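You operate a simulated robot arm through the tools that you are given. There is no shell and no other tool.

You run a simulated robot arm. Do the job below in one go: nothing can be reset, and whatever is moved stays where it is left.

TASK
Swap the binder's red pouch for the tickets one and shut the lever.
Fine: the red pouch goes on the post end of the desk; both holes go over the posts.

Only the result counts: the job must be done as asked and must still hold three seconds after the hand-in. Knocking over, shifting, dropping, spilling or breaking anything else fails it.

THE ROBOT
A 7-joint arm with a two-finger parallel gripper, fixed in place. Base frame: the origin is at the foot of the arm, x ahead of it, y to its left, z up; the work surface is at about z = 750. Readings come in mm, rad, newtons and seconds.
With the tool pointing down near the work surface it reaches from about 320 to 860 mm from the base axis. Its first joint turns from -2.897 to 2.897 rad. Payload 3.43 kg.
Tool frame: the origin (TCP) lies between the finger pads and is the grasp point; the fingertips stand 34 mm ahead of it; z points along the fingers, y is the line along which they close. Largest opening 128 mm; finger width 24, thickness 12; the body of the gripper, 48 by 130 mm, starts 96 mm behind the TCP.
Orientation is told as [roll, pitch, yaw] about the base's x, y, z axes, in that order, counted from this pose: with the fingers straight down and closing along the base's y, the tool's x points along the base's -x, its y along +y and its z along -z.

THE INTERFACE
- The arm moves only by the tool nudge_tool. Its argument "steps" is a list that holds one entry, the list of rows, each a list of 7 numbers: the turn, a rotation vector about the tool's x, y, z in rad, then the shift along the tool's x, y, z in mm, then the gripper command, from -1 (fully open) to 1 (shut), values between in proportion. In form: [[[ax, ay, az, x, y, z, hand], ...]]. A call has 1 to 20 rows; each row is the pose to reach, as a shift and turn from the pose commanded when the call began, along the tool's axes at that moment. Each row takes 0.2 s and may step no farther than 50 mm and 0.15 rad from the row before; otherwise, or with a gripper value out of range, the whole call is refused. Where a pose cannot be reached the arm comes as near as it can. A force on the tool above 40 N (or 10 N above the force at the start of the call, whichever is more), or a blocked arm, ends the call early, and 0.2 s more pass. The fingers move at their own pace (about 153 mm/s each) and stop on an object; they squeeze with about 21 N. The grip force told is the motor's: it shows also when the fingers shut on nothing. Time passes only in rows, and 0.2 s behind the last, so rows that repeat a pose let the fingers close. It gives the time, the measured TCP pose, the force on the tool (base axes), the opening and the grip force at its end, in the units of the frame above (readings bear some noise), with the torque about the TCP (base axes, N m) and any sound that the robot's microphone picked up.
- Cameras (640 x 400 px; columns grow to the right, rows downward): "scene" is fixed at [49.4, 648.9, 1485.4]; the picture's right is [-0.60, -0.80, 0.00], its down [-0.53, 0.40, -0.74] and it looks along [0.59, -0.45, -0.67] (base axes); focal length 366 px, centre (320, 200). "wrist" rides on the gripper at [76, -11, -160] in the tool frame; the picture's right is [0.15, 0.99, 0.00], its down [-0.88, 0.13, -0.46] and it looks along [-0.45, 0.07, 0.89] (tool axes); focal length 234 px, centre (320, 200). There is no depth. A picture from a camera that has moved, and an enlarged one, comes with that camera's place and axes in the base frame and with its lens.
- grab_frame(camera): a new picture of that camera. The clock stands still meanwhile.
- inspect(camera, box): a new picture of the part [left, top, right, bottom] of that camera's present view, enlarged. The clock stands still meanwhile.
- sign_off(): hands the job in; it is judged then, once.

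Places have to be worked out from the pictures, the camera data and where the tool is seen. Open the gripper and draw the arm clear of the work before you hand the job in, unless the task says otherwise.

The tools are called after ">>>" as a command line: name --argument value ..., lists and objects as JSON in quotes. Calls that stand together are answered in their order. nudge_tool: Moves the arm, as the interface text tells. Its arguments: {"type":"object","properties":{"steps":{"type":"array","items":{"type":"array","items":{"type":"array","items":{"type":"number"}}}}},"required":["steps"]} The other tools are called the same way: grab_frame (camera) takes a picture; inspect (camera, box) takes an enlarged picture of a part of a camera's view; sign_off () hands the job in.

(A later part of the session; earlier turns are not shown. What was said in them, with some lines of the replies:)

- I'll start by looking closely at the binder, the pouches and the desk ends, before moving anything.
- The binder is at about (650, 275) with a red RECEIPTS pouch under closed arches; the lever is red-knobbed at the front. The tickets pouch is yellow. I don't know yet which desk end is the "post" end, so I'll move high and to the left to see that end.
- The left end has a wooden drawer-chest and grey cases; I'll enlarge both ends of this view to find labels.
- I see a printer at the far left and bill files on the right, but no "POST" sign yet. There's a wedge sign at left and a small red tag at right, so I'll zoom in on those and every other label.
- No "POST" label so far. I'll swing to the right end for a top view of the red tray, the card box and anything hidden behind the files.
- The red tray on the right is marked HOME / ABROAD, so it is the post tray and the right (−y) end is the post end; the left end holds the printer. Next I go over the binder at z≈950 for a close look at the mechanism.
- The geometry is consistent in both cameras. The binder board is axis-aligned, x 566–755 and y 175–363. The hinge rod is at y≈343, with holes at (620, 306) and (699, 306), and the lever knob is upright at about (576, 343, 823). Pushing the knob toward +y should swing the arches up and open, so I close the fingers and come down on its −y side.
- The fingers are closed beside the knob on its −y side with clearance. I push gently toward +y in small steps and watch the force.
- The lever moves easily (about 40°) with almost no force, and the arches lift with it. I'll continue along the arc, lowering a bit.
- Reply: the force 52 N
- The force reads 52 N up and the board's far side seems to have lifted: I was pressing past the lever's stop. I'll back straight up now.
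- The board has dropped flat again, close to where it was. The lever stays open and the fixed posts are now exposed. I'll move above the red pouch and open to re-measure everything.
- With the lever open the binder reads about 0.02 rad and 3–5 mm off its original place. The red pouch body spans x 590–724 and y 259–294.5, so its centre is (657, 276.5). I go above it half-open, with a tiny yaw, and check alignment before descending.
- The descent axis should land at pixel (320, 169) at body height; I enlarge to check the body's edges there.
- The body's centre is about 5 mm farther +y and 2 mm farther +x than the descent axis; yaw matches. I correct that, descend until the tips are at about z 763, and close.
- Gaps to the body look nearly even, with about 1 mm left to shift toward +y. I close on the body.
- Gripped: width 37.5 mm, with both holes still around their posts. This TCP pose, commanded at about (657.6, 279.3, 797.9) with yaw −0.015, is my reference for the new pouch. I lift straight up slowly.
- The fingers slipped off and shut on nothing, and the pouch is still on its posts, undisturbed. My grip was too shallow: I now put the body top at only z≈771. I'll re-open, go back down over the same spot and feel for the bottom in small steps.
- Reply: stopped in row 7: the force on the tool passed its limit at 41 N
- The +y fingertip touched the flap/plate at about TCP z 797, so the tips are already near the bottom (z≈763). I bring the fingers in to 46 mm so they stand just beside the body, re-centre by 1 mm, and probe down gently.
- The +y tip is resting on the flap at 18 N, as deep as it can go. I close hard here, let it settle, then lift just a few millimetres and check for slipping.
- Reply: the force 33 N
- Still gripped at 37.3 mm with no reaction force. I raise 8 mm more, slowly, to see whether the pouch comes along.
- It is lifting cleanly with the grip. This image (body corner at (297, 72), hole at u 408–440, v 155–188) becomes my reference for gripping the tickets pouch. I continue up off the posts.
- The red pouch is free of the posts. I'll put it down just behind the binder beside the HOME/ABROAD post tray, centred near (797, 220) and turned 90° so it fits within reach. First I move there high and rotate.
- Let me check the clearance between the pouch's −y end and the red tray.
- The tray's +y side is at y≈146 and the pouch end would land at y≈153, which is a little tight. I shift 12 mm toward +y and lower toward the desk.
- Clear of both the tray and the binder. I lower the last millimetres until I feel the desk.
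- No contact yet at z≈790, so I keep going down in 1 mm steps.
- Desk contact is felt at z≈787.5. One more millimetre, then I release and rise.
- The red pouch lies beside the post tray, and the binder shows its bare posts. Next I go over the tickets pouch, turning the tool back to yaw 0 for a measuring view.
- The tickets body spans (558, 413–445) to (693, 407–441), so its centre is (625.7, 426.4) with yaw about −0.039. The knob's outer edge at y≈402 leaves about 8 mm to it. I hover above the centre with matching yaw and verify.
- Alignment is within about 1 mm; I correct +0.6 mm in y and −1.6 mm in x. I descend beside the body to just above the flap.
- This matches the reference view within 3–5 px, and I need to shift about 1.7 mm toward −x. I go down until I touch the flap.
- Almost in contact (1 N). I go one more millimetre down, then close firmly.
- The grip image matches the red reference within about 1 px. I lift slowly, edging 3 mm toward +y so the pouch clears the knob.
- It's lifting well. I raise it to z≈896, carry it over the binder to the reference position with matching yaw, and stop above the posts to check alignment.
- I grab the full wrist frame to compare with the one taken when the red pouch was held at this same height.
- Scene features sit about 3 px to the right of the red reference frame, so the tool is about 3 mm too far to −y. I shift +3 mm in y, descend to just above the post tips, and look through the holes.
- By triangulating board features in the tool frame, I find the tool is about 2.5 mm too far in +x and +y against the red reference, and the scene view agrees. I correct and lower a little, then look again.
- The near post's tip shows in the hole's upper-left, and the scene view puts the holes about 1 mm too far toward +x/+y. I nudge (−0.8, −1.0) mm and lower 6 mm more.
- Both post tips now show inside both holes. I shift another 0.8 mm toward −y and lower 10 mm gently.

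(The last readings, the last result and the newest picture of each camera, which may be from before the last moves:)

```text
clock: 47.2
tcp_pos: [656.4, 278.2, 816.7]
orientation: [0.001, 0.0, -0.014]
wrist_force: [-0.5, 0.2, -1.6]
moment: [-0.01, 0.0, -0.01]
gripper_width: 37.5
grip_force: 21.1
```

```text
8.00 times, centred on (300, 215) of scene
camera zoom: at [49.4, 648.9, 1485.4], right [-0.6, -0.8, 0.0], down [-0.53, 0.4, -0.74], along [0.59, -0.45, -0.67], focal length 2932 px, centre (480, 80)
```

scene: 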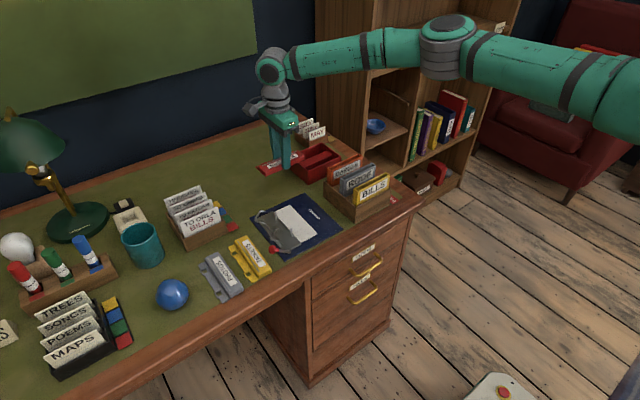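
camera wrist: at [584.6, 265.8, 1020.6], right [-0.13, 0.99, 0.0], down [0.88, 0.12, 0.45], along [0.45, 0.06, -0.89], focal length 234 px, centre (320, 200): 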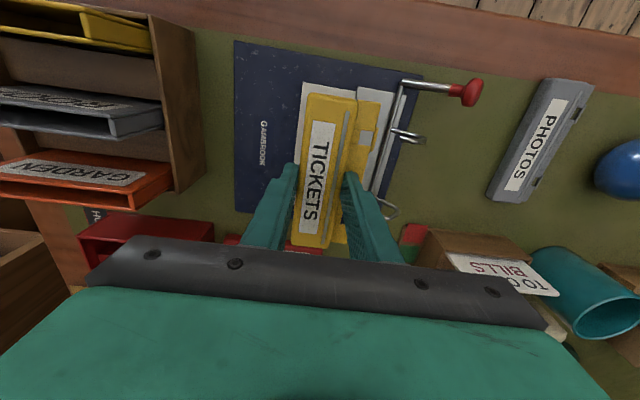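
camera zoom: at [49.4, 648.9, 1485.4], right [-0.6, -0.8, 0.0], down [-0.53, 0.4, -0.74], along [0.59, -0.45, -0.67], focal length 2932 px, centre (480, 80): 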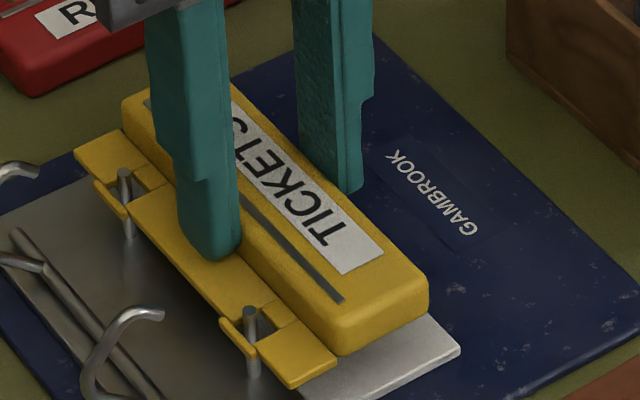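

Both posts stand through both holes, with no force. I continue down toward the seat at about 798.

>>> nudge_tool --steps '[[[0, 0, 0, 0, 0, 4, 1], [0, 0, 0, 0, 0, 8, 1], [0, 0, 0, 0, 0, 12, 1], [0, 0, 0, 0, 0, 15, 1], [0, 0, 0, 0, 0, 17, 1], [0, 0, 0, 0, 0, 18, 1]]]'

>>> inspect --camera "wrist" --box '[220, 60, 420, 240]'

>>> inspect --camera "scene" --box '[265, 190, 335, 240]'

```text
clock: 48.6
tcp_pos: [657.4, 276.9, 800.6]
orientation: [0.0, 0.003, -0.014]
wrist_force: [1.0, 0.2, -1.2]
moment: [-0.01, -0.02, 0.02]
gripper_width: 36.9
grip_force: 20.9
```

```text
2.22 times, centred on (320, 150) of wrist
camera zoom: at [581.8, 266.9, 959.8], right [-0.13, 0.99, 0.0], down [0.88, 0.12, 0.45], along [0.45, 0.06, -0.89], focal length 520 px, centre (320, 311)
```

zoom: 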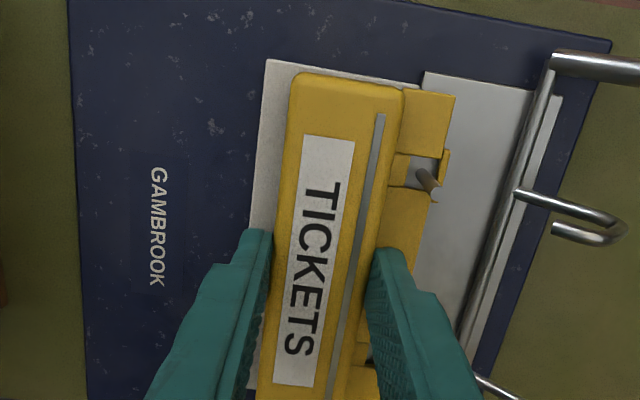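

```text
8.00 times, centred on (300, 215) of scene
camera zoom: at [49.4, 648.9, 1485.4], right [-0.6, -0.8, 0.0], down [-0.53, 0.4, -0.74], along [0.59, -0.45, -0.67], focal length 2932 px, centre (480, 80)
```

zoom: 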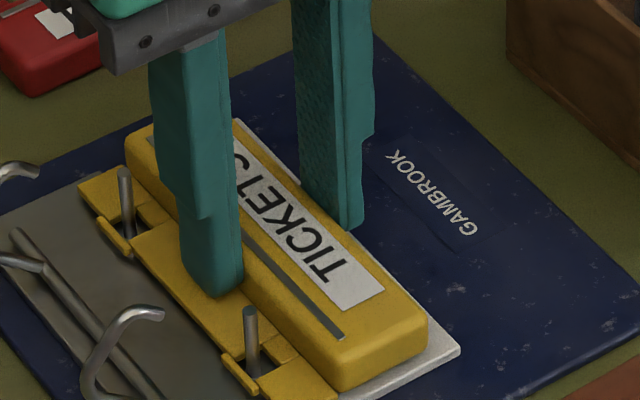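

Nearly seated. The last couple of millimetres go in small steps until contact.

>>> nudge_tool --steps '[[[0, 0, 0, 0, 0, 0.7, 1], [0, 0, 0, 0, 0, 1.4, 1], [0, 0, 0, 0, 0, 2.1, 1], [0, 0, 0, 0, 0, 2.6, 1]]]'

```text
clock: 49.6
tcp_pos: [655.8, 277.6, 797.4]
orientation: [0.0, 0.0, -0.013]
wrist_force: [-3.2, -1.8, 7.5]
moment: [0.21, 0.08, 0.0]
gripper_width: 37.5
grip_force: 20.3
```

Seated with 7.5 N of contact. I release and rise straight up.

>>> nudge_tool --steps '[[[0, 0, 0, 0, 0, 0, 0.3], [0, 0, 0, 0, 0, -0.5, 0.1], [0, 0, 0, 0, 0, -6, 0.1], [0, 0, 0, 0, 0, -20, 0.1], [0, 0, 0, 0, 0, -50, 0.1], [0, 0, 0, 0, 0, -90, 0.1], [0, 0, 0, 20, 0, -125, 0]]]'

>>> inspect --camera "wrist" --box '[220, 60, 460, 240]'

>>> inspect --camera "scene" --box '[240, 180, 340, 260]'

```text
clock: 51.2
tcp_pos: [636.1, 276.0, 922.9]
orientation: [0.001, 0.002, -0.014]
wrist_force: [1.3, 0.7, -0.1]
moment: [0.03, 0.03, 0.01]
gripper_width: 64.0
grip_force: 0.0
```

```text
2.22 times, centred on (340, 150) of wrist
camera zoom: at [561.8, 266.8, 1083.1], right [-0.13, 0.99, 0.0], down [0.88, 0.12, 0.45], along [0.45, 0.06, -0.89], focal length 520 px, centre (276, 311)
```

zoom: 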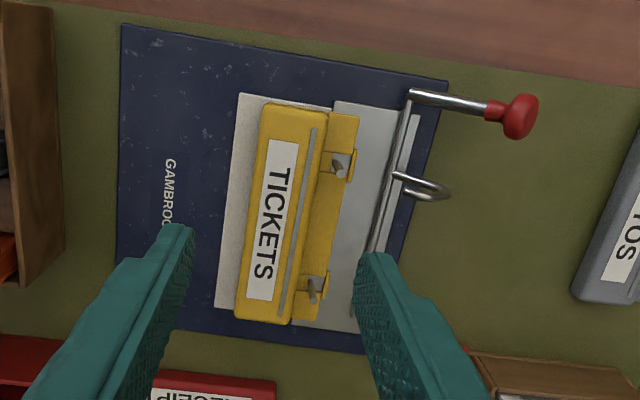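

```text
5.00 times, centred on (290, 220) of scene
camera zoom: at [49.4, 648.9, 1485.4], right [-0.6, -0.8, 0.0], down [-0.53, 0.4, -0.74], along [0.59, -0.45, -0.67], focal length 1832 px, centre (470, 100)
```

zoom: 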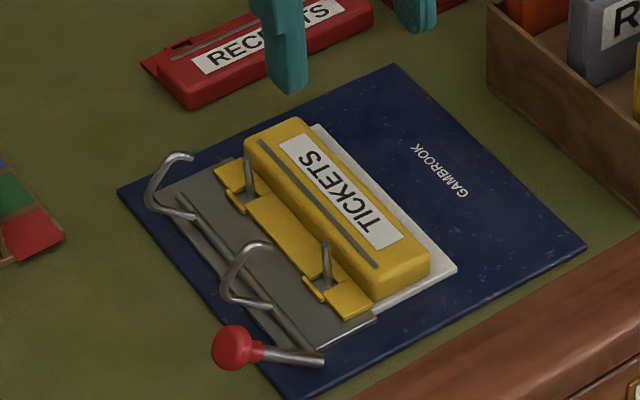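

The tickets pouch is seated with both posts through its holes. The open knob triangulates to about (578, 393, 803). To shut it I close the fingers, come down on the +y side of the knob at y≈424 and push back toward −y.

>>> nudge_tool --steps '[[[0, 0, 0, 16, 37, 0, 1], [0, 0, 0, 31, 74, 0, 1], [0, 0, 0, 47, 111, 0, 1], [0, 0, 0, 62, 148, 0, 1], [0, 0, 0, 62, 148, 35, 1], [0, 0, 0, 62, 148, 70, 1], [0, 0, 0, 62, 148, 98, 1]]]'

>>> inspect --camera "scene" --box '[220, 180, 330, 270]'

>>> grab_frame --camera "wrist"

```text
clock: 52.8
tcp_pos: [575.3, 428.0, 824.8]
orientation: [0.001, 0.001, -0.013]
wrist_force: [0.0, -0.5, 0.1]
moment: [-0.02, -0.02, -0.02]
gripper_width: 0.0
grip_force: 20.7
```

```text
4.44 times, centred on (275, 225) of scene
camera zoom: at [49.4, 648.9, 1485.4], right [-0.6, -0.8, 0.0], down [-0.53, 0.4, -0.74], along [0.59, -0.45, -0.67], focal length 1629 px, centre (520, 89)
```

zoom: 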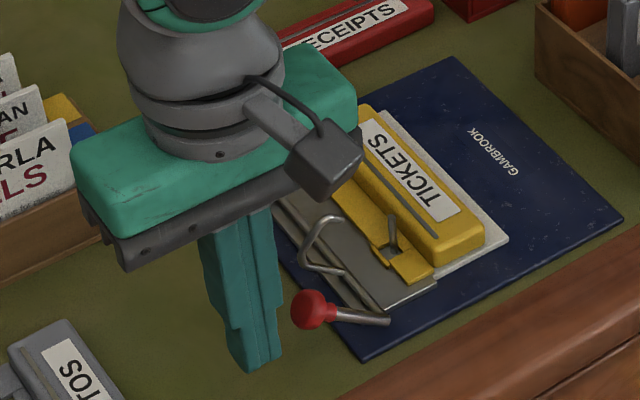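

```text
taken
camera wrist: at [501.5, 417.1, 984.3], right [-0.13, 0.99, 0.0], down [0.88, 0.12, 0.45], along [0.45, 0.06, -0.89], focal length 234 px, centre (320, 200)
```

wrist: 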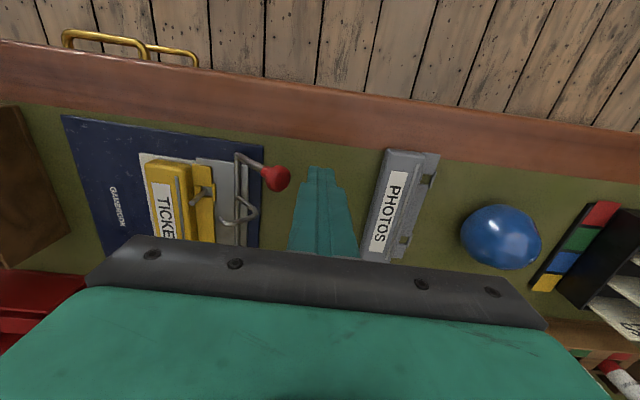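

The fingers are on the knob's +y side. I push toward −y in small steps, rising slightly along the arc.

>>> nudge_tool --steps '[[[0, 0, 0, 0, -8, 0, 1], [0, 0, 0, 0, -15, 0, 1], [0, 0, 0, 0, -22, -1, 1], [0, 0, 0, 0, -29, -2, 1], [0, 0, 0, 0, -36, -4, 1], [0, 0, 0, 0, -42, -6, 1], [0, 0, 0, 0, -48, -7, 1]]]'

>>> inspect --camera "scene" --box '[220, 180, 330, 270]'

```text
clock: 54.4
tcp_pos: [575.6, 378.6, 831.6]
orientation: [-0.002, 0.001, -0.015]
wrist_force: [1.0, 0.3, -0.6]
moment: [-0.03, 0.0, 0.02]
gripper_width: 0.1
grip_force: 20.8
```

```text
4.44 times, centred on (275, 225) of scene
camera zoom: at [49.4, 648.9, 1485.4], right [-0.6, -0.8, 0.0], down [-0.53, 0.4, -0.74], along [0.59, -0.45, -0.67], focal length 1629 px, centre (520, 89)
```

zoom: 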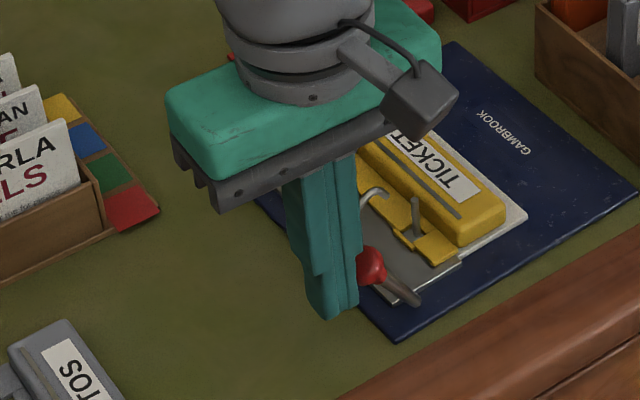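

The binder itself slid toward −y instead of the lever turning fully, so I stop pushing. I back off and measure the present state.

>>> nudge_tool --steps '[[[0, 0, 0, 0, 10, 0, 1], [0, 0, 0, 0, 25, -10, 1], [0, 0, 0, 0, 30, -50, 1], [0, 0, 0, -10, 0, -90, 1], [0, 0, 0, -30, -40, -100, 0], [0, 0, 0, -50, -80, -100, -1], [0, 0, 0, -50, -100, -100, -1]]]'

>>> grab_frame --camera "wrist"

>>> inspect --camera "wrist" --box '[220, 60, 440, 240]'

>>> inspect --camera "scene" --box '[240, 160, 350, 260]'

```text
refused: row 4 steps farther than a row can; nothing moved
```

```text
taken
camera wrist: at [501.6, 367.7, 991.2], right [-0.13, 0.99, 0.0], down [0.88, 0.12, 0.45], along [0.45, 0.06, -0.89], focal length 234 px, centre (320, 200)
```

wrist: 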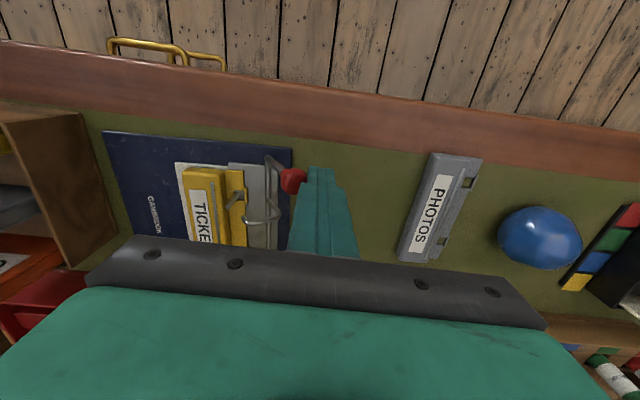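

```text
2.22 times, centred on (330, 150) of wrist
camera zoom: at [501.6, 367.7, 991.2], right [-0.13, 0.99, 0.0], down [0.88, 0.12, 0.45], along [0.45, 0.06, -0.89], focal length 520 px, centre (298, 311)
```

zoom: 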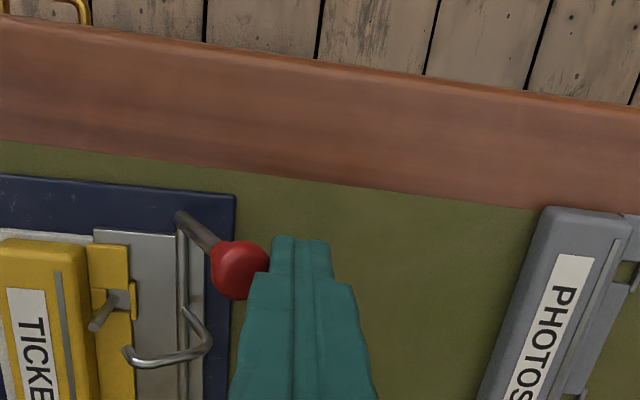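

```text
4.00 times, centred on (295, 210) of scene
camera zoom: at [49.4, 648.9, 1485.4], right [-0.6, -0.8, 0.0], down [-0.53, 0.4, -0.74], along [0.59, -0.45, -0.67], focal length 1466 px, centre (420, 160)
```

zoom: 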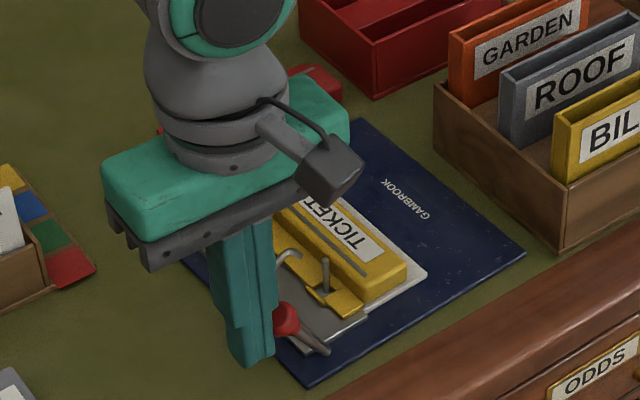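

The lever is now at about 29° from upright (knob y≈356) and the hinge is at y≈324.5, so the binder slid about 22 mm; the pouch is still on its posts. It may be rate-dependent, so I test a very slow push with an upward drag over 5 mm and see whether the lever or the board moves.

>>> nudge_tool --steps '[[[0, 0, 0, 0, -0.5, 0, 1], [0, 0, 0, 0, -1, -0.6, 1], [0, 0, 0, 0, -1.5, -1.2, 1], [0, 0, 0, 0, -2, -1.8, 1], [0, 0, 0, 0, -2.5, -2.4, 1], [0, 0, 0, 0, -3, -3, 1], [0, 0, 0, 0, -3.5, -3.6, 1], [0, 0, 0, 0, -4, -4.2, 1], [0, 0, 0, 0, -4.5, -4.8, 1], [0, 0, 0, 0, -5, -5.4, 1], [0, 0, 0, 0, -5.5, -6, 1], [0, 0, 0, 0, -6, -6.5, 1]]]'

>>> inspect --camera "wrist" --box '[220, 60, 440, 240]'

>>> inspect --camera "scene" --box '[240, 160, 350, 260]'

```text
clock: 57.0
tcp_pos: [575.8, 373.5, 837.7]
orientation: [0.0, 0.002, -0.014]
wrist_force: [0.7, 0.8, 0.2]
moment: [-0.02, -0.01, 0.0]
gripper_width: 0.1
grip_force: 20.5
```

```text
2.22 times, centred on (330, 150) of wrist
camera zoom: at [501.2, 362.2, 997.5], right [-0.13, 0.99, 0.0], down [0.88, 0.12, 0.45], along [0.45, 0.06, -0.89], focal length 520 px, centre (298, 311)
```

zoom: 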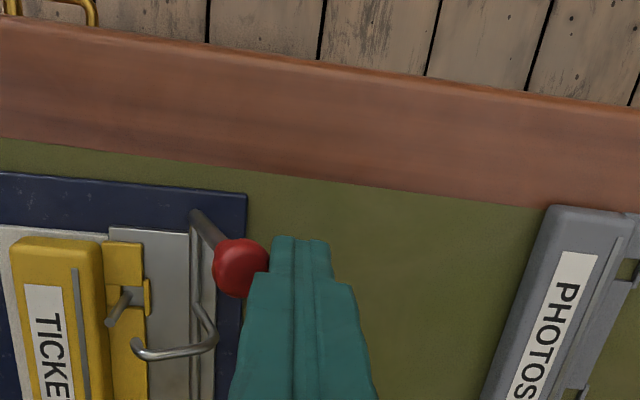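

```text
4.00 times, centred on (295, 210) of scene
camera zoom: at [49.4, 648.9, 1485.4], right [-0.6, -0.8, 0.0], down [-0.53, 0.4, -0.74], along [0.59, -0.45, -0.67], focal length 1466 px, centre (420, 160)
```

zoom: 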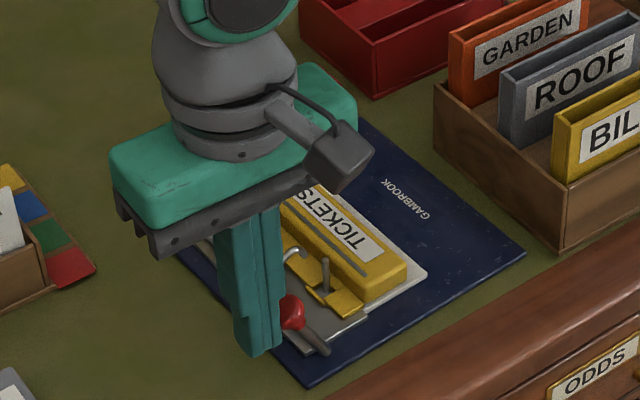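

Confirmed: at slow speed the board stayed put and the lever turned. I keep pushing slowly at 3 mm/s.

>>> nudge_tool --steps '[[[0, 0, 0, 0, -0.6, -0.25, 1], [0, 0, 0, 0, -1.2, -0.5, 1], [0, 0, 0, 0, -1.8, -0.75, 1], [0, 0, 0, 0, -2.4, -1, 1], [0, 0, 0, 0, -3, -1.25, 1], [0, 0, 0, 0, -3.6, -1.5, 1], [0, 0, 0, 0, -4.2, -1.75, 1], [0, 0, 0, 0, -4.8, -2, 1], [0, 0, 0, 0, -5.4, -2.25, 1], [0, 0, 0, 0, -6, -2.5, 1], [0, 0, 0, 0, -6.6, -2.75, 1], [0, 0, 0, 0, -7.2, -3, 1], [0, 0, 0, 0, -7.8, -3.25, 1], [0, 0, 0, 0, -8.4, -3.5, 1], [0, 0, 0, 0, -9, -3.75, 1], [0, 0, 0, 0, -9.6, -4, 1], [0, 0, 0, 0, -10.2, -4.25, 1], [0, 0, 0, 0, -10.8, -4.5, 1], [0, 0, 0, 0, -11.4, -4.75, 1], [0, 0, 0, 0, -12, -5, 1]]]'

>>> inspect --camera "scene" --box '[240, 160, 350, 260]'

>>> inspect --camera "wrist" --box '[220, 60, 440, 240]'

```text
clock: 61.2
tcp_pos: [574.2, 360.5, 843.3]
orientation: [0.001, 0.001, -0.015]
wrist_force: [0.0, 0.9, 1.2]
moment: [0.02, -0.02, 0.0]
gripper_width: 0.0
grip_force: 21.1
```

```text
4.00 times, centred on (295, 210) of scene
camera zoom: at [49.4, 648.9, 1485.4], right [-0.6, -0.8, 0.0], down [-0.53, 0.4, -0.74], along [0.59, -0.45, -0.67], focal length 1466 px, centre (420, 160)
```

zoom: 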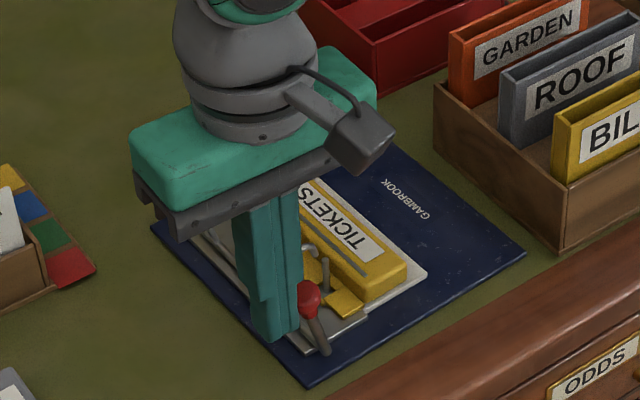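

```text
2.22 times, centred on (330, 150) of wrist
camera zoom: at [500.7, 349.7, 1003.1], right [-0.13, 0.99, 0.0], down [0.88, 0.12, 0.45], along [0.45, 0.06, -0.89], focal length 520 px, centre (298, 311)
```

zoom: 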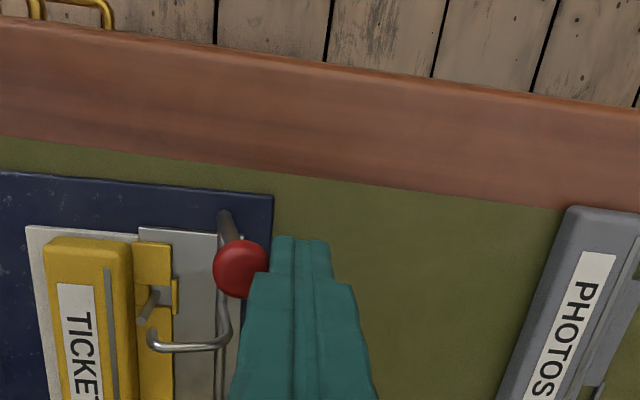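

The board hasn't moved, and about 12° of lever travel remains. I continue slowly at constant height, watching for the stop.

>>> nudge_tool --steps '[[[0, 0, 0, 0, -0.6, 0, 1], [0, 0, 0, 0, -1.2, 0, 1], [0, 0, 0, 0, -1.8, 0, 1], [0, 0, 0, 0, -2.4, 0, 1], [0, 0, 0, 0, -3, 0, 1], [0, 0, 0, 0, -3.6, 0, 1], [0, 0, 0, 0, -4.2, 0, 1], [0, 0, 0, 0, -4.8, 0, 1], [0, 0, 0, 0, -5.4, 0, 1], [0, 0, 0, 0, -6, 0, 1], [0, 0, 0, 0, -6.6, 0, 1], [0, 0, 0, 0, -7.2, 0, 1], [0, 0, 0, 0, -7.8, 0, 1], [0, 0, 0, 0, -8.4, 0, 1], [0, 0, 0, 0, -9, 0, 1], [0, 0, 0, 0, -9.6, 0, 1], [0, 0, 0, 0, -10, 0, 1]]]'

>>> inspect --camera "scene" --box '[240, 160, 350, 260]'

>>> inspect --camera "wrist" --box '[220, 60, 440, 240]'

```text
clock: 64.8
tcp_pos: [574.7, 350.5, 842.5]
orientation: [0.001, 0.0, -0.014]
wrist_force: [0.1, 0.2, -0.4]
moment: [-0.02, -0.02, 0.04]
gripper_width: 0.0
grip_force: 21.0
```

```text
4.00 times, centred on (295, 210) of scene
camera zoom: at [49.4, 648.9, 1485.4], right [-0.6, -0.8, 0.0], down [-0.53, 0.4, -0.74], along [0.59, -0.45, -0.67], focal length 1466 px, centre (420, 160)
```

zoom: 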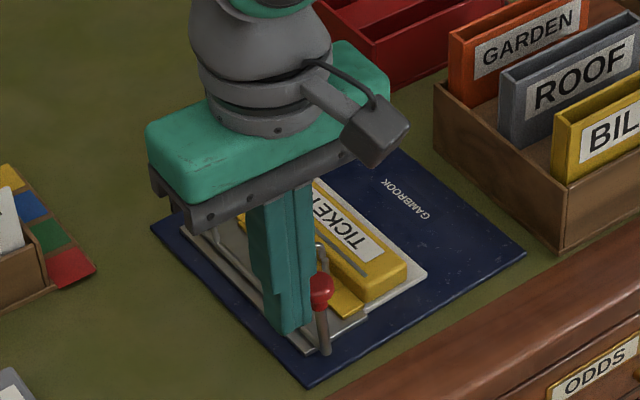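

```text
2.22 times, centred on (330, 150) of wrist
camera zoom: at [501.3, 340.1, 1002.2], right [-0.13, 0.99, 0.0], down [0.88, 0.12, 0.45], along [0.45, 0.06, -0.89], focal length 520 px, centre (298, 311)
```

zoom: 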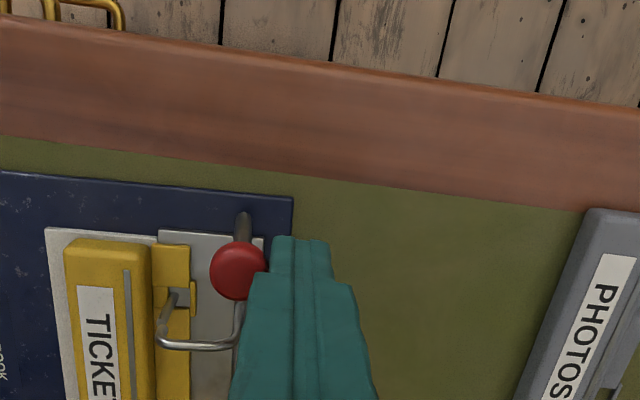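

The lever is nearly vertical and the board still hasn't moved. I push a few millimetres more at the same slow rate to reach the stop.

>>> nudge_tool --steps '[[[0, 0, 0, 0, -0.5, 0, 1], [0, 0, 0, 0, -1, 0, 1], [0, 0, 0, 0, -1.5, 0, 1], [0, 0, 0, 0, -2, 0, 1], [0, 0, 0, 0, -2.5, 0, 1], [0, 0, 0, 0, -3, 0, 1], [0, 0, 0, 0, -3, 0, 1]]]'

>>> inspect --camera "scene" --box '[265, 200, 335, 260]'

>>> inspect --camera "wrist" --box '[220, 60, 440, 240]'

```text
clock: 66.4
tcp_pos: [574.3, 347.7, 842.8]
orientation: [-0.001, 0.0, -0.013]
wrist_force: [0.3, 0.6, 0.9]
moment: [-0.01, 0.02, -0.02]
gripper_width: 0.0
grip_force: 20.9
```

```text
6.67 times, centred on (300, 230) of scene
camera zoom: at [49.4, 648.9, 1485.4], right [-0.6, -0.8, 0.0], down [-0.53, 0.4, -0.74], along [0.59, -0.45, -0.67], focal length 2443 px, centre (453, 0)
```

zoom: 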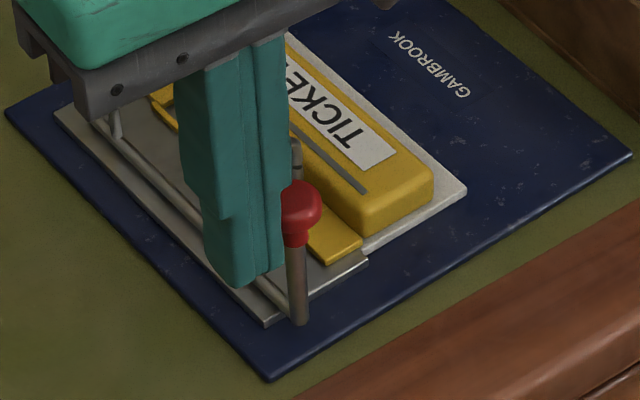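

```text
2.22 times, centred on (330, 150) of wrist
camera zoom: at [500.6, 336.0, 1002.5], right [-0.13, 0.99, 0.0], down [0.88, 0.12, 0.45], along [0.45, 0.06, -0.89], focal length 520 px, centre (298, 311)
```

zoom: 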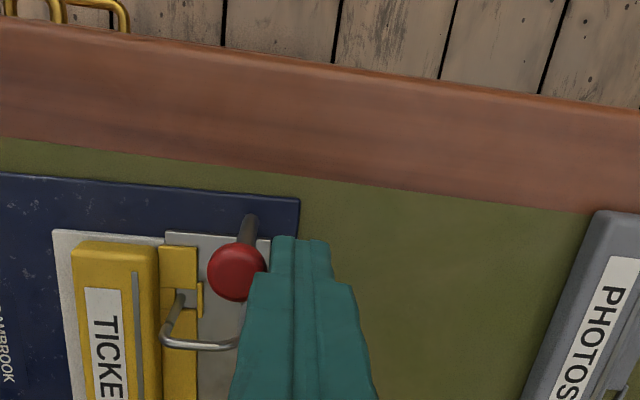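

The arch tip seems to meet the post. I push 2 mm more at 1.5 mm/s to feel whether the stop is reached.

>>> nudge_tool --steps '[[[0, 0, 0, 0, -0.3, 0, 1], [0, 0, 0, 0, -0.6, 0, 1], [0, 0, 0, 0, -0.9, 0, 1], [0, 0, 0, 0, -1.2, 0, 1], [0, 0, 0, 0, -1.5, 0, 1], [0, 0, 0, 0, -1.8, 0, 1], [0, 0, 0, 0, -2.1, 0, 1]]]'

>>> inspect --camera "scene" --box '[265, 200, 335, 260]'

```text
clock: 68.0
tcp_pos: [574.3, 345.4, 842.4]
orientation: [-0.001, 0.002, -0.015]
wrist_force: [0.3, 1.8, 1.6]
moment: [0.05, -0.03, 0.0]
gripper_width: 0.0
grip_force: 21.1
```

```text
6.67 times, centred on (300, 230) of scene
camera zoom: at [49.4, 648.9, 1485.4], right [-0.6, -0.8, 0.0], down [-0.53, 0.4, -0.74], along [0.59, -0.45, -0.67], focal length 2443 px, centre (453, 0)
```

zoom: 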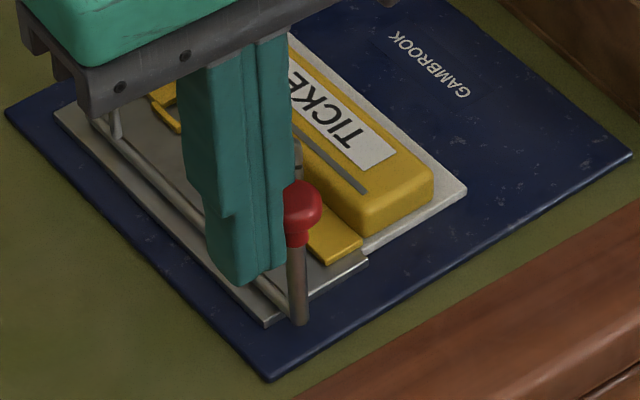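

The knob didn't move while the force started rising (1.8 N), so it looks like the stop. I press 1.5 mm more to confirm, then back off.

>>> nudge_tool --steps '[[[0, 0, 0, 0, -0.3, 0, 1], [0, 0, 0, 0, -0.6, 0, 1], [0, 0, 0, 0, -0.9, 0, 1], [0, 0, 0, 0, -1.2, 0, 1], [0, 0, 0, 0, -1.5, 0, 1]]]'

>>> inspect --camera "scene" --box '[265, 200, 335, 260]'

```text
clock: 69.2
tcp_pos: [576.1, 345.8, 843.3]
orientation: [-0.001, 0.001, -0.014]
wrist_force: [-0.6, 3.1, 0.4]
moment: [0.05, 0.0, -0.03]
gripper_width: 0.1
grip_force: 20.8
```

```text
6.67 times, centred on (300, 230) of scene
camera zoom: at [49.4, 648.9, 1485.4], right [-0.6, -0.8, 0.0], down [-0.53, 0.4, -0.74], along [0.59, -0.45, -0.67], focal length 2443 px, centre (453, 0)
```

zoom: 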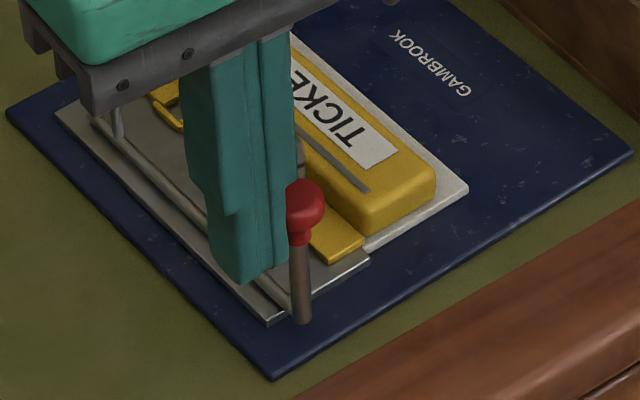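

Now the whole binder moves with the knob, so the lever is at its closed stop. I back away toward +y, rise, and inspect.

>>> nudge_tool --steps '[[[0, 0, 0, 0, 4, 0, 1], [0, 0, 0, 0, 15, 0, 1], [0, 0, 0, 0, 30, -15, 1], [0, 0, 0, 0, 30, -55, 1], [0, 0, 0, -10, 10, -90, 0], [0, 0, 0, -25, -25, -100, -1], [0, 0, 0, -40, -65, -100, -1], [0, 0, 0, -40, -85, -100, -1]]]'

>>> inspect --camera "wrist" --box '[220, 60, 440, 240]'

>>> inspect --camera "scene" --box '[250, 180, 350, 260]'

>>> grab_frame --camera "wrist"

```text
clock: 71.0
tcp_pos: [615.2, 257.2, 942.9]
orientation: [0.0, 0.002, -0.014]
wrist_force: [0.7, -0.2, 0.3]
moment: [-0.05, 0.01, -0.02]
gripper_width: 127.8
grip_force: 0.0
```

```text
2.22 times, centred on (330, 150) of wrist
camera zoom: at [540.8, 247.1, 1103.1], right [-0.13, 0.99, 0.0], down [0.88, 0.12, 0.45], along [0.45, 0.06, -0.89], focal length 520 px, centre (298, 311)
```

zoom: 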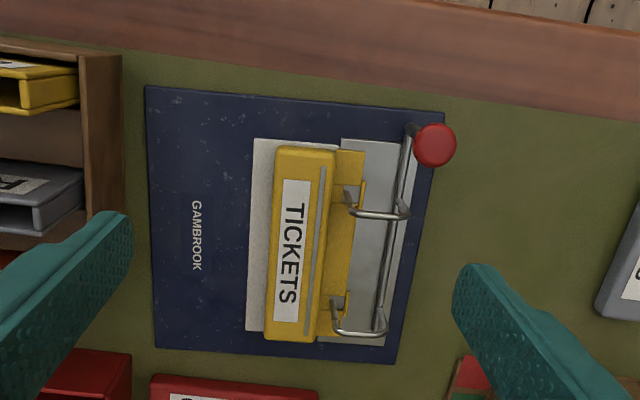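

```text
5.00 times, centred on (300, 220) of scene
camera zoom: at [49.4, 648.9, 1485.4], right [-0.6, -0.8, 0.0], down [-0.53, 0.4, -0.74], along [0.59, -0.45, -0.67], focal length 1832 px, centre (420, 100)
```

zoom: 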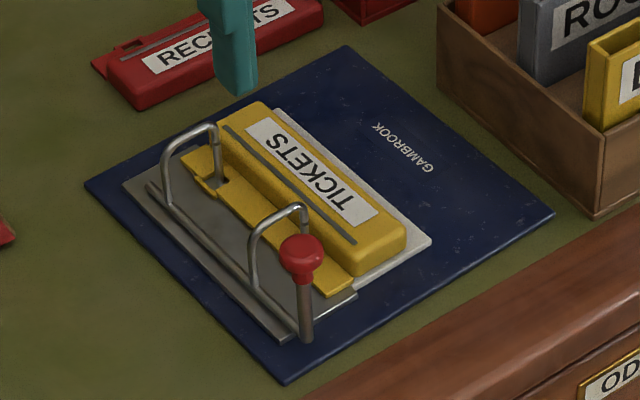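

```text
taken
camera wrist: at [540.8, 247.1, 1103.1], right [-0.13, 0.99, 0.0], down [0.88, 0.12, 0.45], along [0.45, 0.06, -0.89], focal length 234 px, centre (320, 200)
```

wrist: 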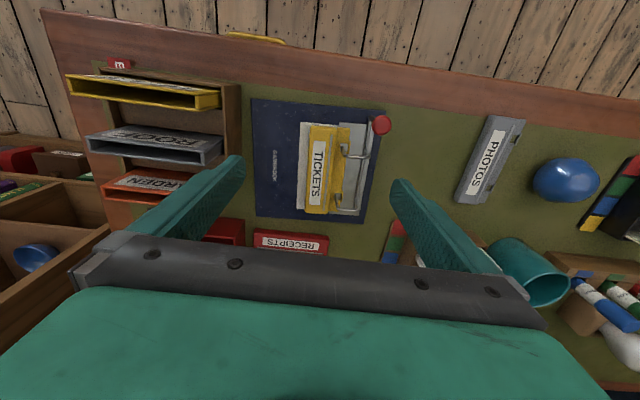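

The lever is shut, and both arches meet the posts through the TICKETS holes. The binder's centre is about 15 mm off its original place with a slight yaw, so I'll gently slide it back by pushing the pouch body's −y side, which is held by the posts. First I come down beside it with closed fingers.

>>> nudge_tool --steps '[[[0, 0, 0, -8, -20, 10, 1], [0, 0, 0, -15, -40, 20, 1], [0, 0, 0, -15, -40, 60, 1], [0, 0, 0, -15, -40, 100, 1], [0, 0, 0, -15, -40, 130, 1], [0, 0, 0, -15, -40, 145, 1]]]'

>>> inspect --camera "scene" --box '[250, 170, 360, 260]'

>>> inspect --camera "wrist" --box '[220, 60, 440, 240]'

```text
clock: 72.4
tcp_pos: [628.1, 219.2, 798.9]
orientation: [0.001, 0.003, -0.012]
wrist_force: [-0.2, -0.1, -0.5]
moment: [-0.04, 0.0, 0.01]
gripper_width: 0.2
grip_force: 21.4
```

```text
4.44 times, centred on (305, 215) of scene
camera zoom: at [49.4, 648.9, 1485.4], right [-0.6, -0.8, 0.0], down [-0.53, 0.4, -0.74], along [0.59, -0.45, -0.67], focal length 1629 px, centre (387, 133)
```

zoom: 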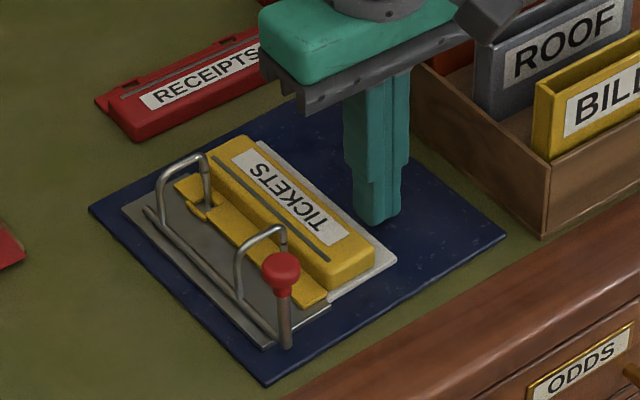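

```text
2.22 times, centred on (330, 150) of wrist
camera zoom: at [554.0, 207.0, 957.6], right [-0.13, 0.99, 0.0], down [0.88, 0.12, 0.45], along [0.45, 0.06, -0.89], focal length 520 px, centre (298, 311)
```

zoom: 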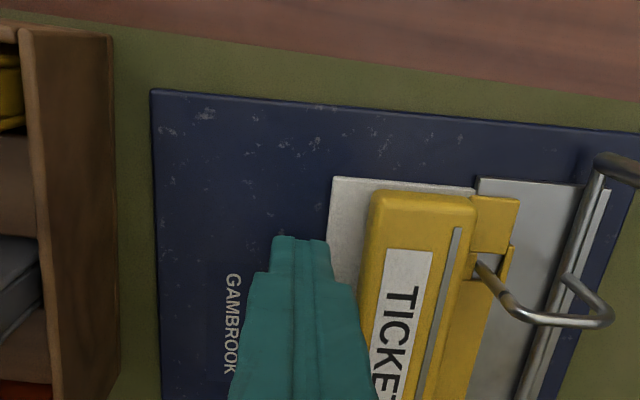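

The clearance is good. I lower 2 mm and push slowly toward +y, with contact expected near TCP y≈231.

>>> nudge_tool --steps '[[[0, 0, 0, 0, 2, 2, 1], [0, 0, 0, 0, 5, 2, 1], [0, 0, 0, 0, 8, 2, 1], [0, 0, 0, 0, 9.5, 2, 1], [0, 0, 0, 0, 10.5, 2, 1], [0, 0, 0, 0, 11.5, 2, 1], [0, 0, 0, 0, 12.5, 2, 1], [0, 0, 0, 0, 13.5, 2, 1], [0, 0, 0, 0, 14.5, 2, 1], [0, 0, 0, 0, 15.5, 2, 1], [0, 0, 0, 0, 16.5, 2, 1], [0, 0, 0, 0, 17.5, 2, 1], [0, 0, 0, 0, 18.5, 2, 1], [0, 0, 0, 0, 19.5, 2, 1]]]'

>>> inspect --camera "scene" --box '[250, 170, 360, 260]'

>>> inspect --camera "wrist" --box '[220, 60, 440, 240]'

```text
clock: 75.4
tcp_pos: [629.1, 238.4, 796.1]
orientation: [0.0, 0.002, -0.015]
wrist_force: [-0.4, -2.8, 0.1]
moment: [-0.05, 0.04, 0.07]
gripper_width: 0.0
grip_force: 21.1
```

```text
4.44 times, centred on (305, 215) of scene
camera zoom: at [49.4, 648.9, 1485.4], right [-0.6, -0.8, 0.0], down [-0.53, 0.4, -0.74], along [0.59, -0.45, -0.67], focal length 1629 px, centre (387, 133)
```

zoom: 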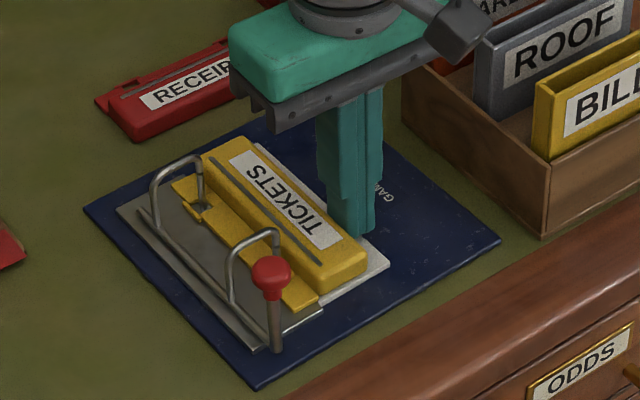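

```text
2.22 times, centred on (330, 150) of wrist
camera zoom: at [554.0, 226.9, 955.5], right [-0.13, 0.99, 0.0], down [0.88, 0.12, 0.45], along [0.45, 0.06, -0.89], focal length 520 px, centre (298, 311)
```

zoom: 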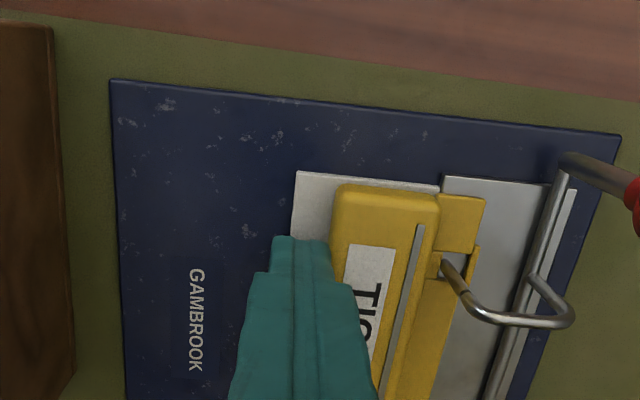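

The binder slides back smoothly with 2.8 N and everything stays seated. Another 9 mm.

>>> nudge_tool --steps '[[[0, 0, 0, 0, 1, 0, 1], [0, 0, 0, 0, 2, 0, 1], [0, 0, 0, 0, 3, 0, 1], [0, 0, 0, 0, 4, 0, 1], [0, 0, 0, 0, 5, 0, 1], [0, 0, 0, 0, 6, 0, 1], [0, 0, 0, 0, 7, 0, 1], [0, 0, 0, 0, 8, 0, 1], [0, 0, 0, 0, 9, 0, 1]]]'

>>> nudge_tool --steps '[[[0, 0, 0, 0, -3, 0, 1], [0, 0, 0, 0, -12, -2, 1], [0, 0, 0, 0, -14, -30, 1], [0, 0, 0, 0, -14, -75, 1], [0, 0, 0, 10, 10, -120, 0], [0, 0, 0, 20, 25, -150, -1]]]'

>>> inspect --camera "wrist" --box '[220, 60, 440, 240]'

>>> inspect --camera "scene" --box '[250, 180, 350, 260]'

```text
clock: 77.4
tcp_pos: [628.3, 245.3, 796.0]
orientation: [0.001, 0.002, -0.016]
wrist_force: [-0.1, -0.2, 0.4]
moment: [0.01, 0.02, -0.01]
gripper_width: 0.0
grip_force: 20.7
```

```text
refused: row 5 steps farther than a row can; nothing moved
```

```text
2.22 times, centred on (330, 150) of wrist
camera zoom: at [554.4, 235.1, 955.4], right [-0.13, 0.99, 0.0], down [0.88, 0.12, 0.45], along [0.45, 0.06, -0.89], focal length 520 px, centre (298, 311)
```

zoom: 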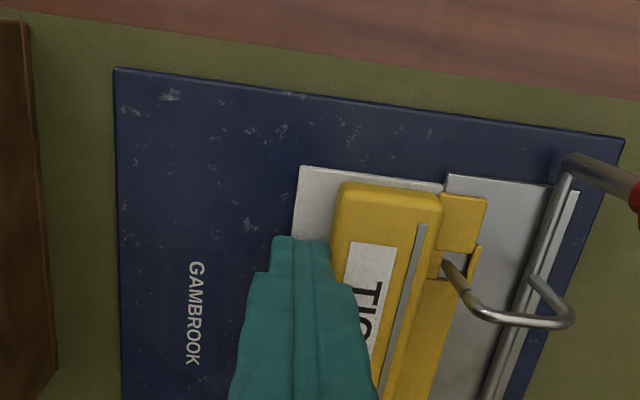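

```text
5.00 times, centred on (300, 220) of scene
camera zoom: at [49.4, 648.9, 1485.4], right [-0.6, -0.8, 0.0], down [-0.53, 0.4, -0.74], along [0.59, -0.45, -0.67], focal length 1832 px, centre (420, 100)
```

zoom: 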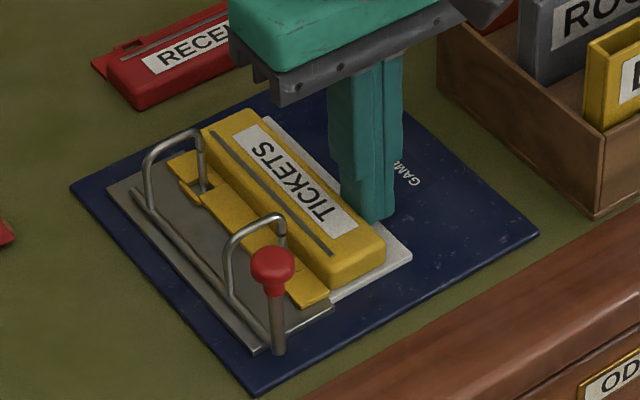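

The binder is now within a few millimetres of its original place. I withdraw −y, then up, and open the gripper well clear.

>>> nudge_tool --steps '[[[0, 0, 0, 0, -3, 0, 1], [0, 0, 0, 0, -10, -2, 1], [0, 0, 0, 0, -10, -30, 1], [0, 0, 0, 0, -10, -70, 1], [0, 0, 0, 0, -10, -110, 1], [0, 0, 0, 5, 0, -150, 0], [0, 0, 0, 20, 20, -190, -1], [0, 0, 0, 40, 30, -230, -1], [0, 0, 0, 60, 30, -270, -1]]]'

>>> grab_frame --camera "scene"

>>> inspect --camera "scene" --box '[230, 140, 350, 260]'

>>> inspect --camera "wrist" --box '[220, 60, 440, 240]'

```text
clock: 79.4
tcp_pos: [569.1, 277.8, 1065.4]
orientation: [0.001, 0.0, -0.016]
wrist_force: [0.3, 0.0, -0.2]
moment: [-0.03, 0.03, -0.02]
gripper_width: 128.1
grip_force: 0.1
```

```text
taken
```

scene: 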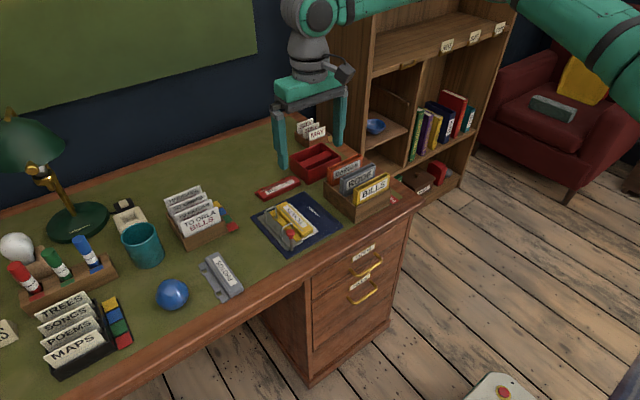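

```text
3.33 times, centred on (290, 200) of scene
camera zoom: at [49.4, 648.9, 1485.4], right [-0.6, -0.8, 0.0], down [-0.53, 0.4, -0.74], along [0.59, -0.45, -0.67], focal length 1222 px, centre (420, 200)
```

zoom: 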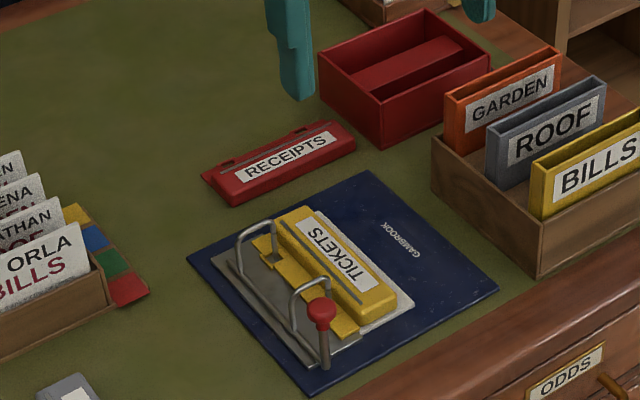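

```text
2.22 times, centred on (330, 150) of wrist
camera zoom: at [495.2, 266.7, 1224.6], right [-0.13, 0.99, 0.0], down [0.88, 0.12, 0.45], along [0.45, 0.06, -0.89], focal length 520 px, centre (298, 311)
```

zoom: 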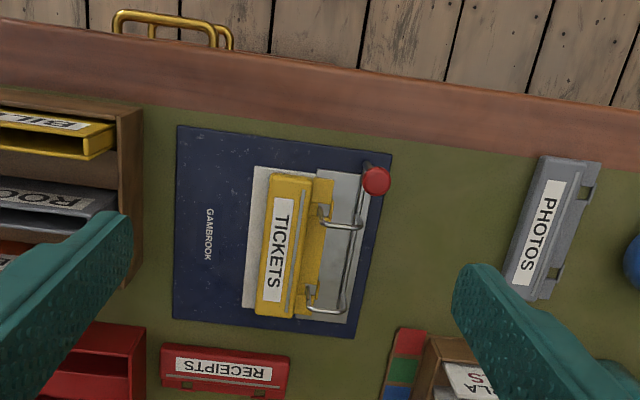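

Everything looks in place. One last close look at the arches against the posts to confirm the lever is fully shut.

>>> inspect --camera "scene" --box '[260, 195, 330, 250]'

>>> inspect --camera "wrist" --box '[290, 110, 370, 200]'

```text
7.27 times, centred on (295, 222) of scene
camera zoom: at [49.4, 648.9, 1485.4], right [-0.6, -0.8, 0.0], down [-0.53, 0.4, -0.74], along [0.59, -0.45, -0.67], focal length 2665 px, centre (502, 36)
```

zoom: 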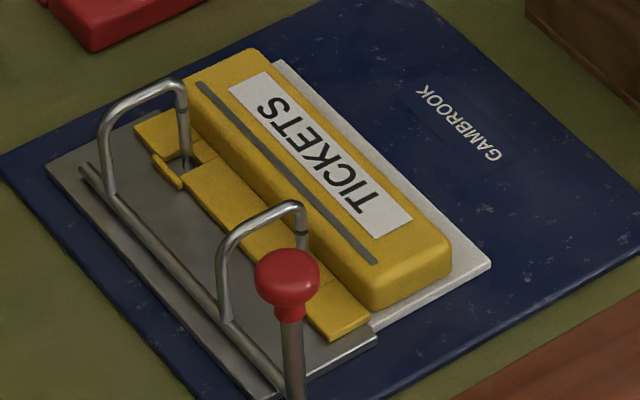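

```text
4.44 times, centred on (330, 155) of wrist
camera zoom: at [495.2, 266.7, 1224.6], right [-0.13, 0.99, 0.0], down [0.88, 0.12, 0.45], along [0.45, 0.06, -0.89], focal length 1041 px, centre (276, 400)
```

zoom: 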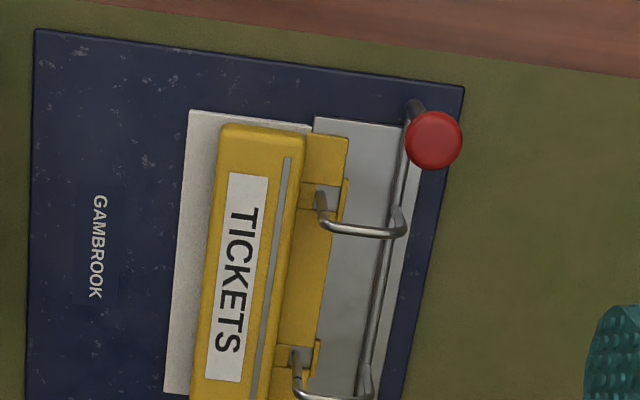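

The arches sit flush on the posts through both TICKETS holes and the lever is upright and shut, as it was at the start. The red pouch lies by the post tray, and the gripper is open and clear, so I hand in.

>>> sign_off

```text
The job is handed in.
```

The tickets pouch is in the binder with both holes over the posts, and the lever is shut. I've handed the job in, but no verdict came back.

- **Red pouch:** it lies flat on the desk just behind the binder, beside the red HOME/ABROAD tray. Nothing on the desk says "post". I took the end with that tray as the post end, since the other end has the printer.
- **Binder moved:** it slid about 20 mm while I was shutting the lever, and earlier it tipped up briefly when I pressed the lever too far open. I pushed it back to within a few millimetres of where it started.
- **First grip slipped:** my first grip on the red pouch came off, but the pouch stayed on its posts and lifted cleanly the second time.

In the final pictures nothing else on the desk looked moved, and the arm is clear with the gripper open.
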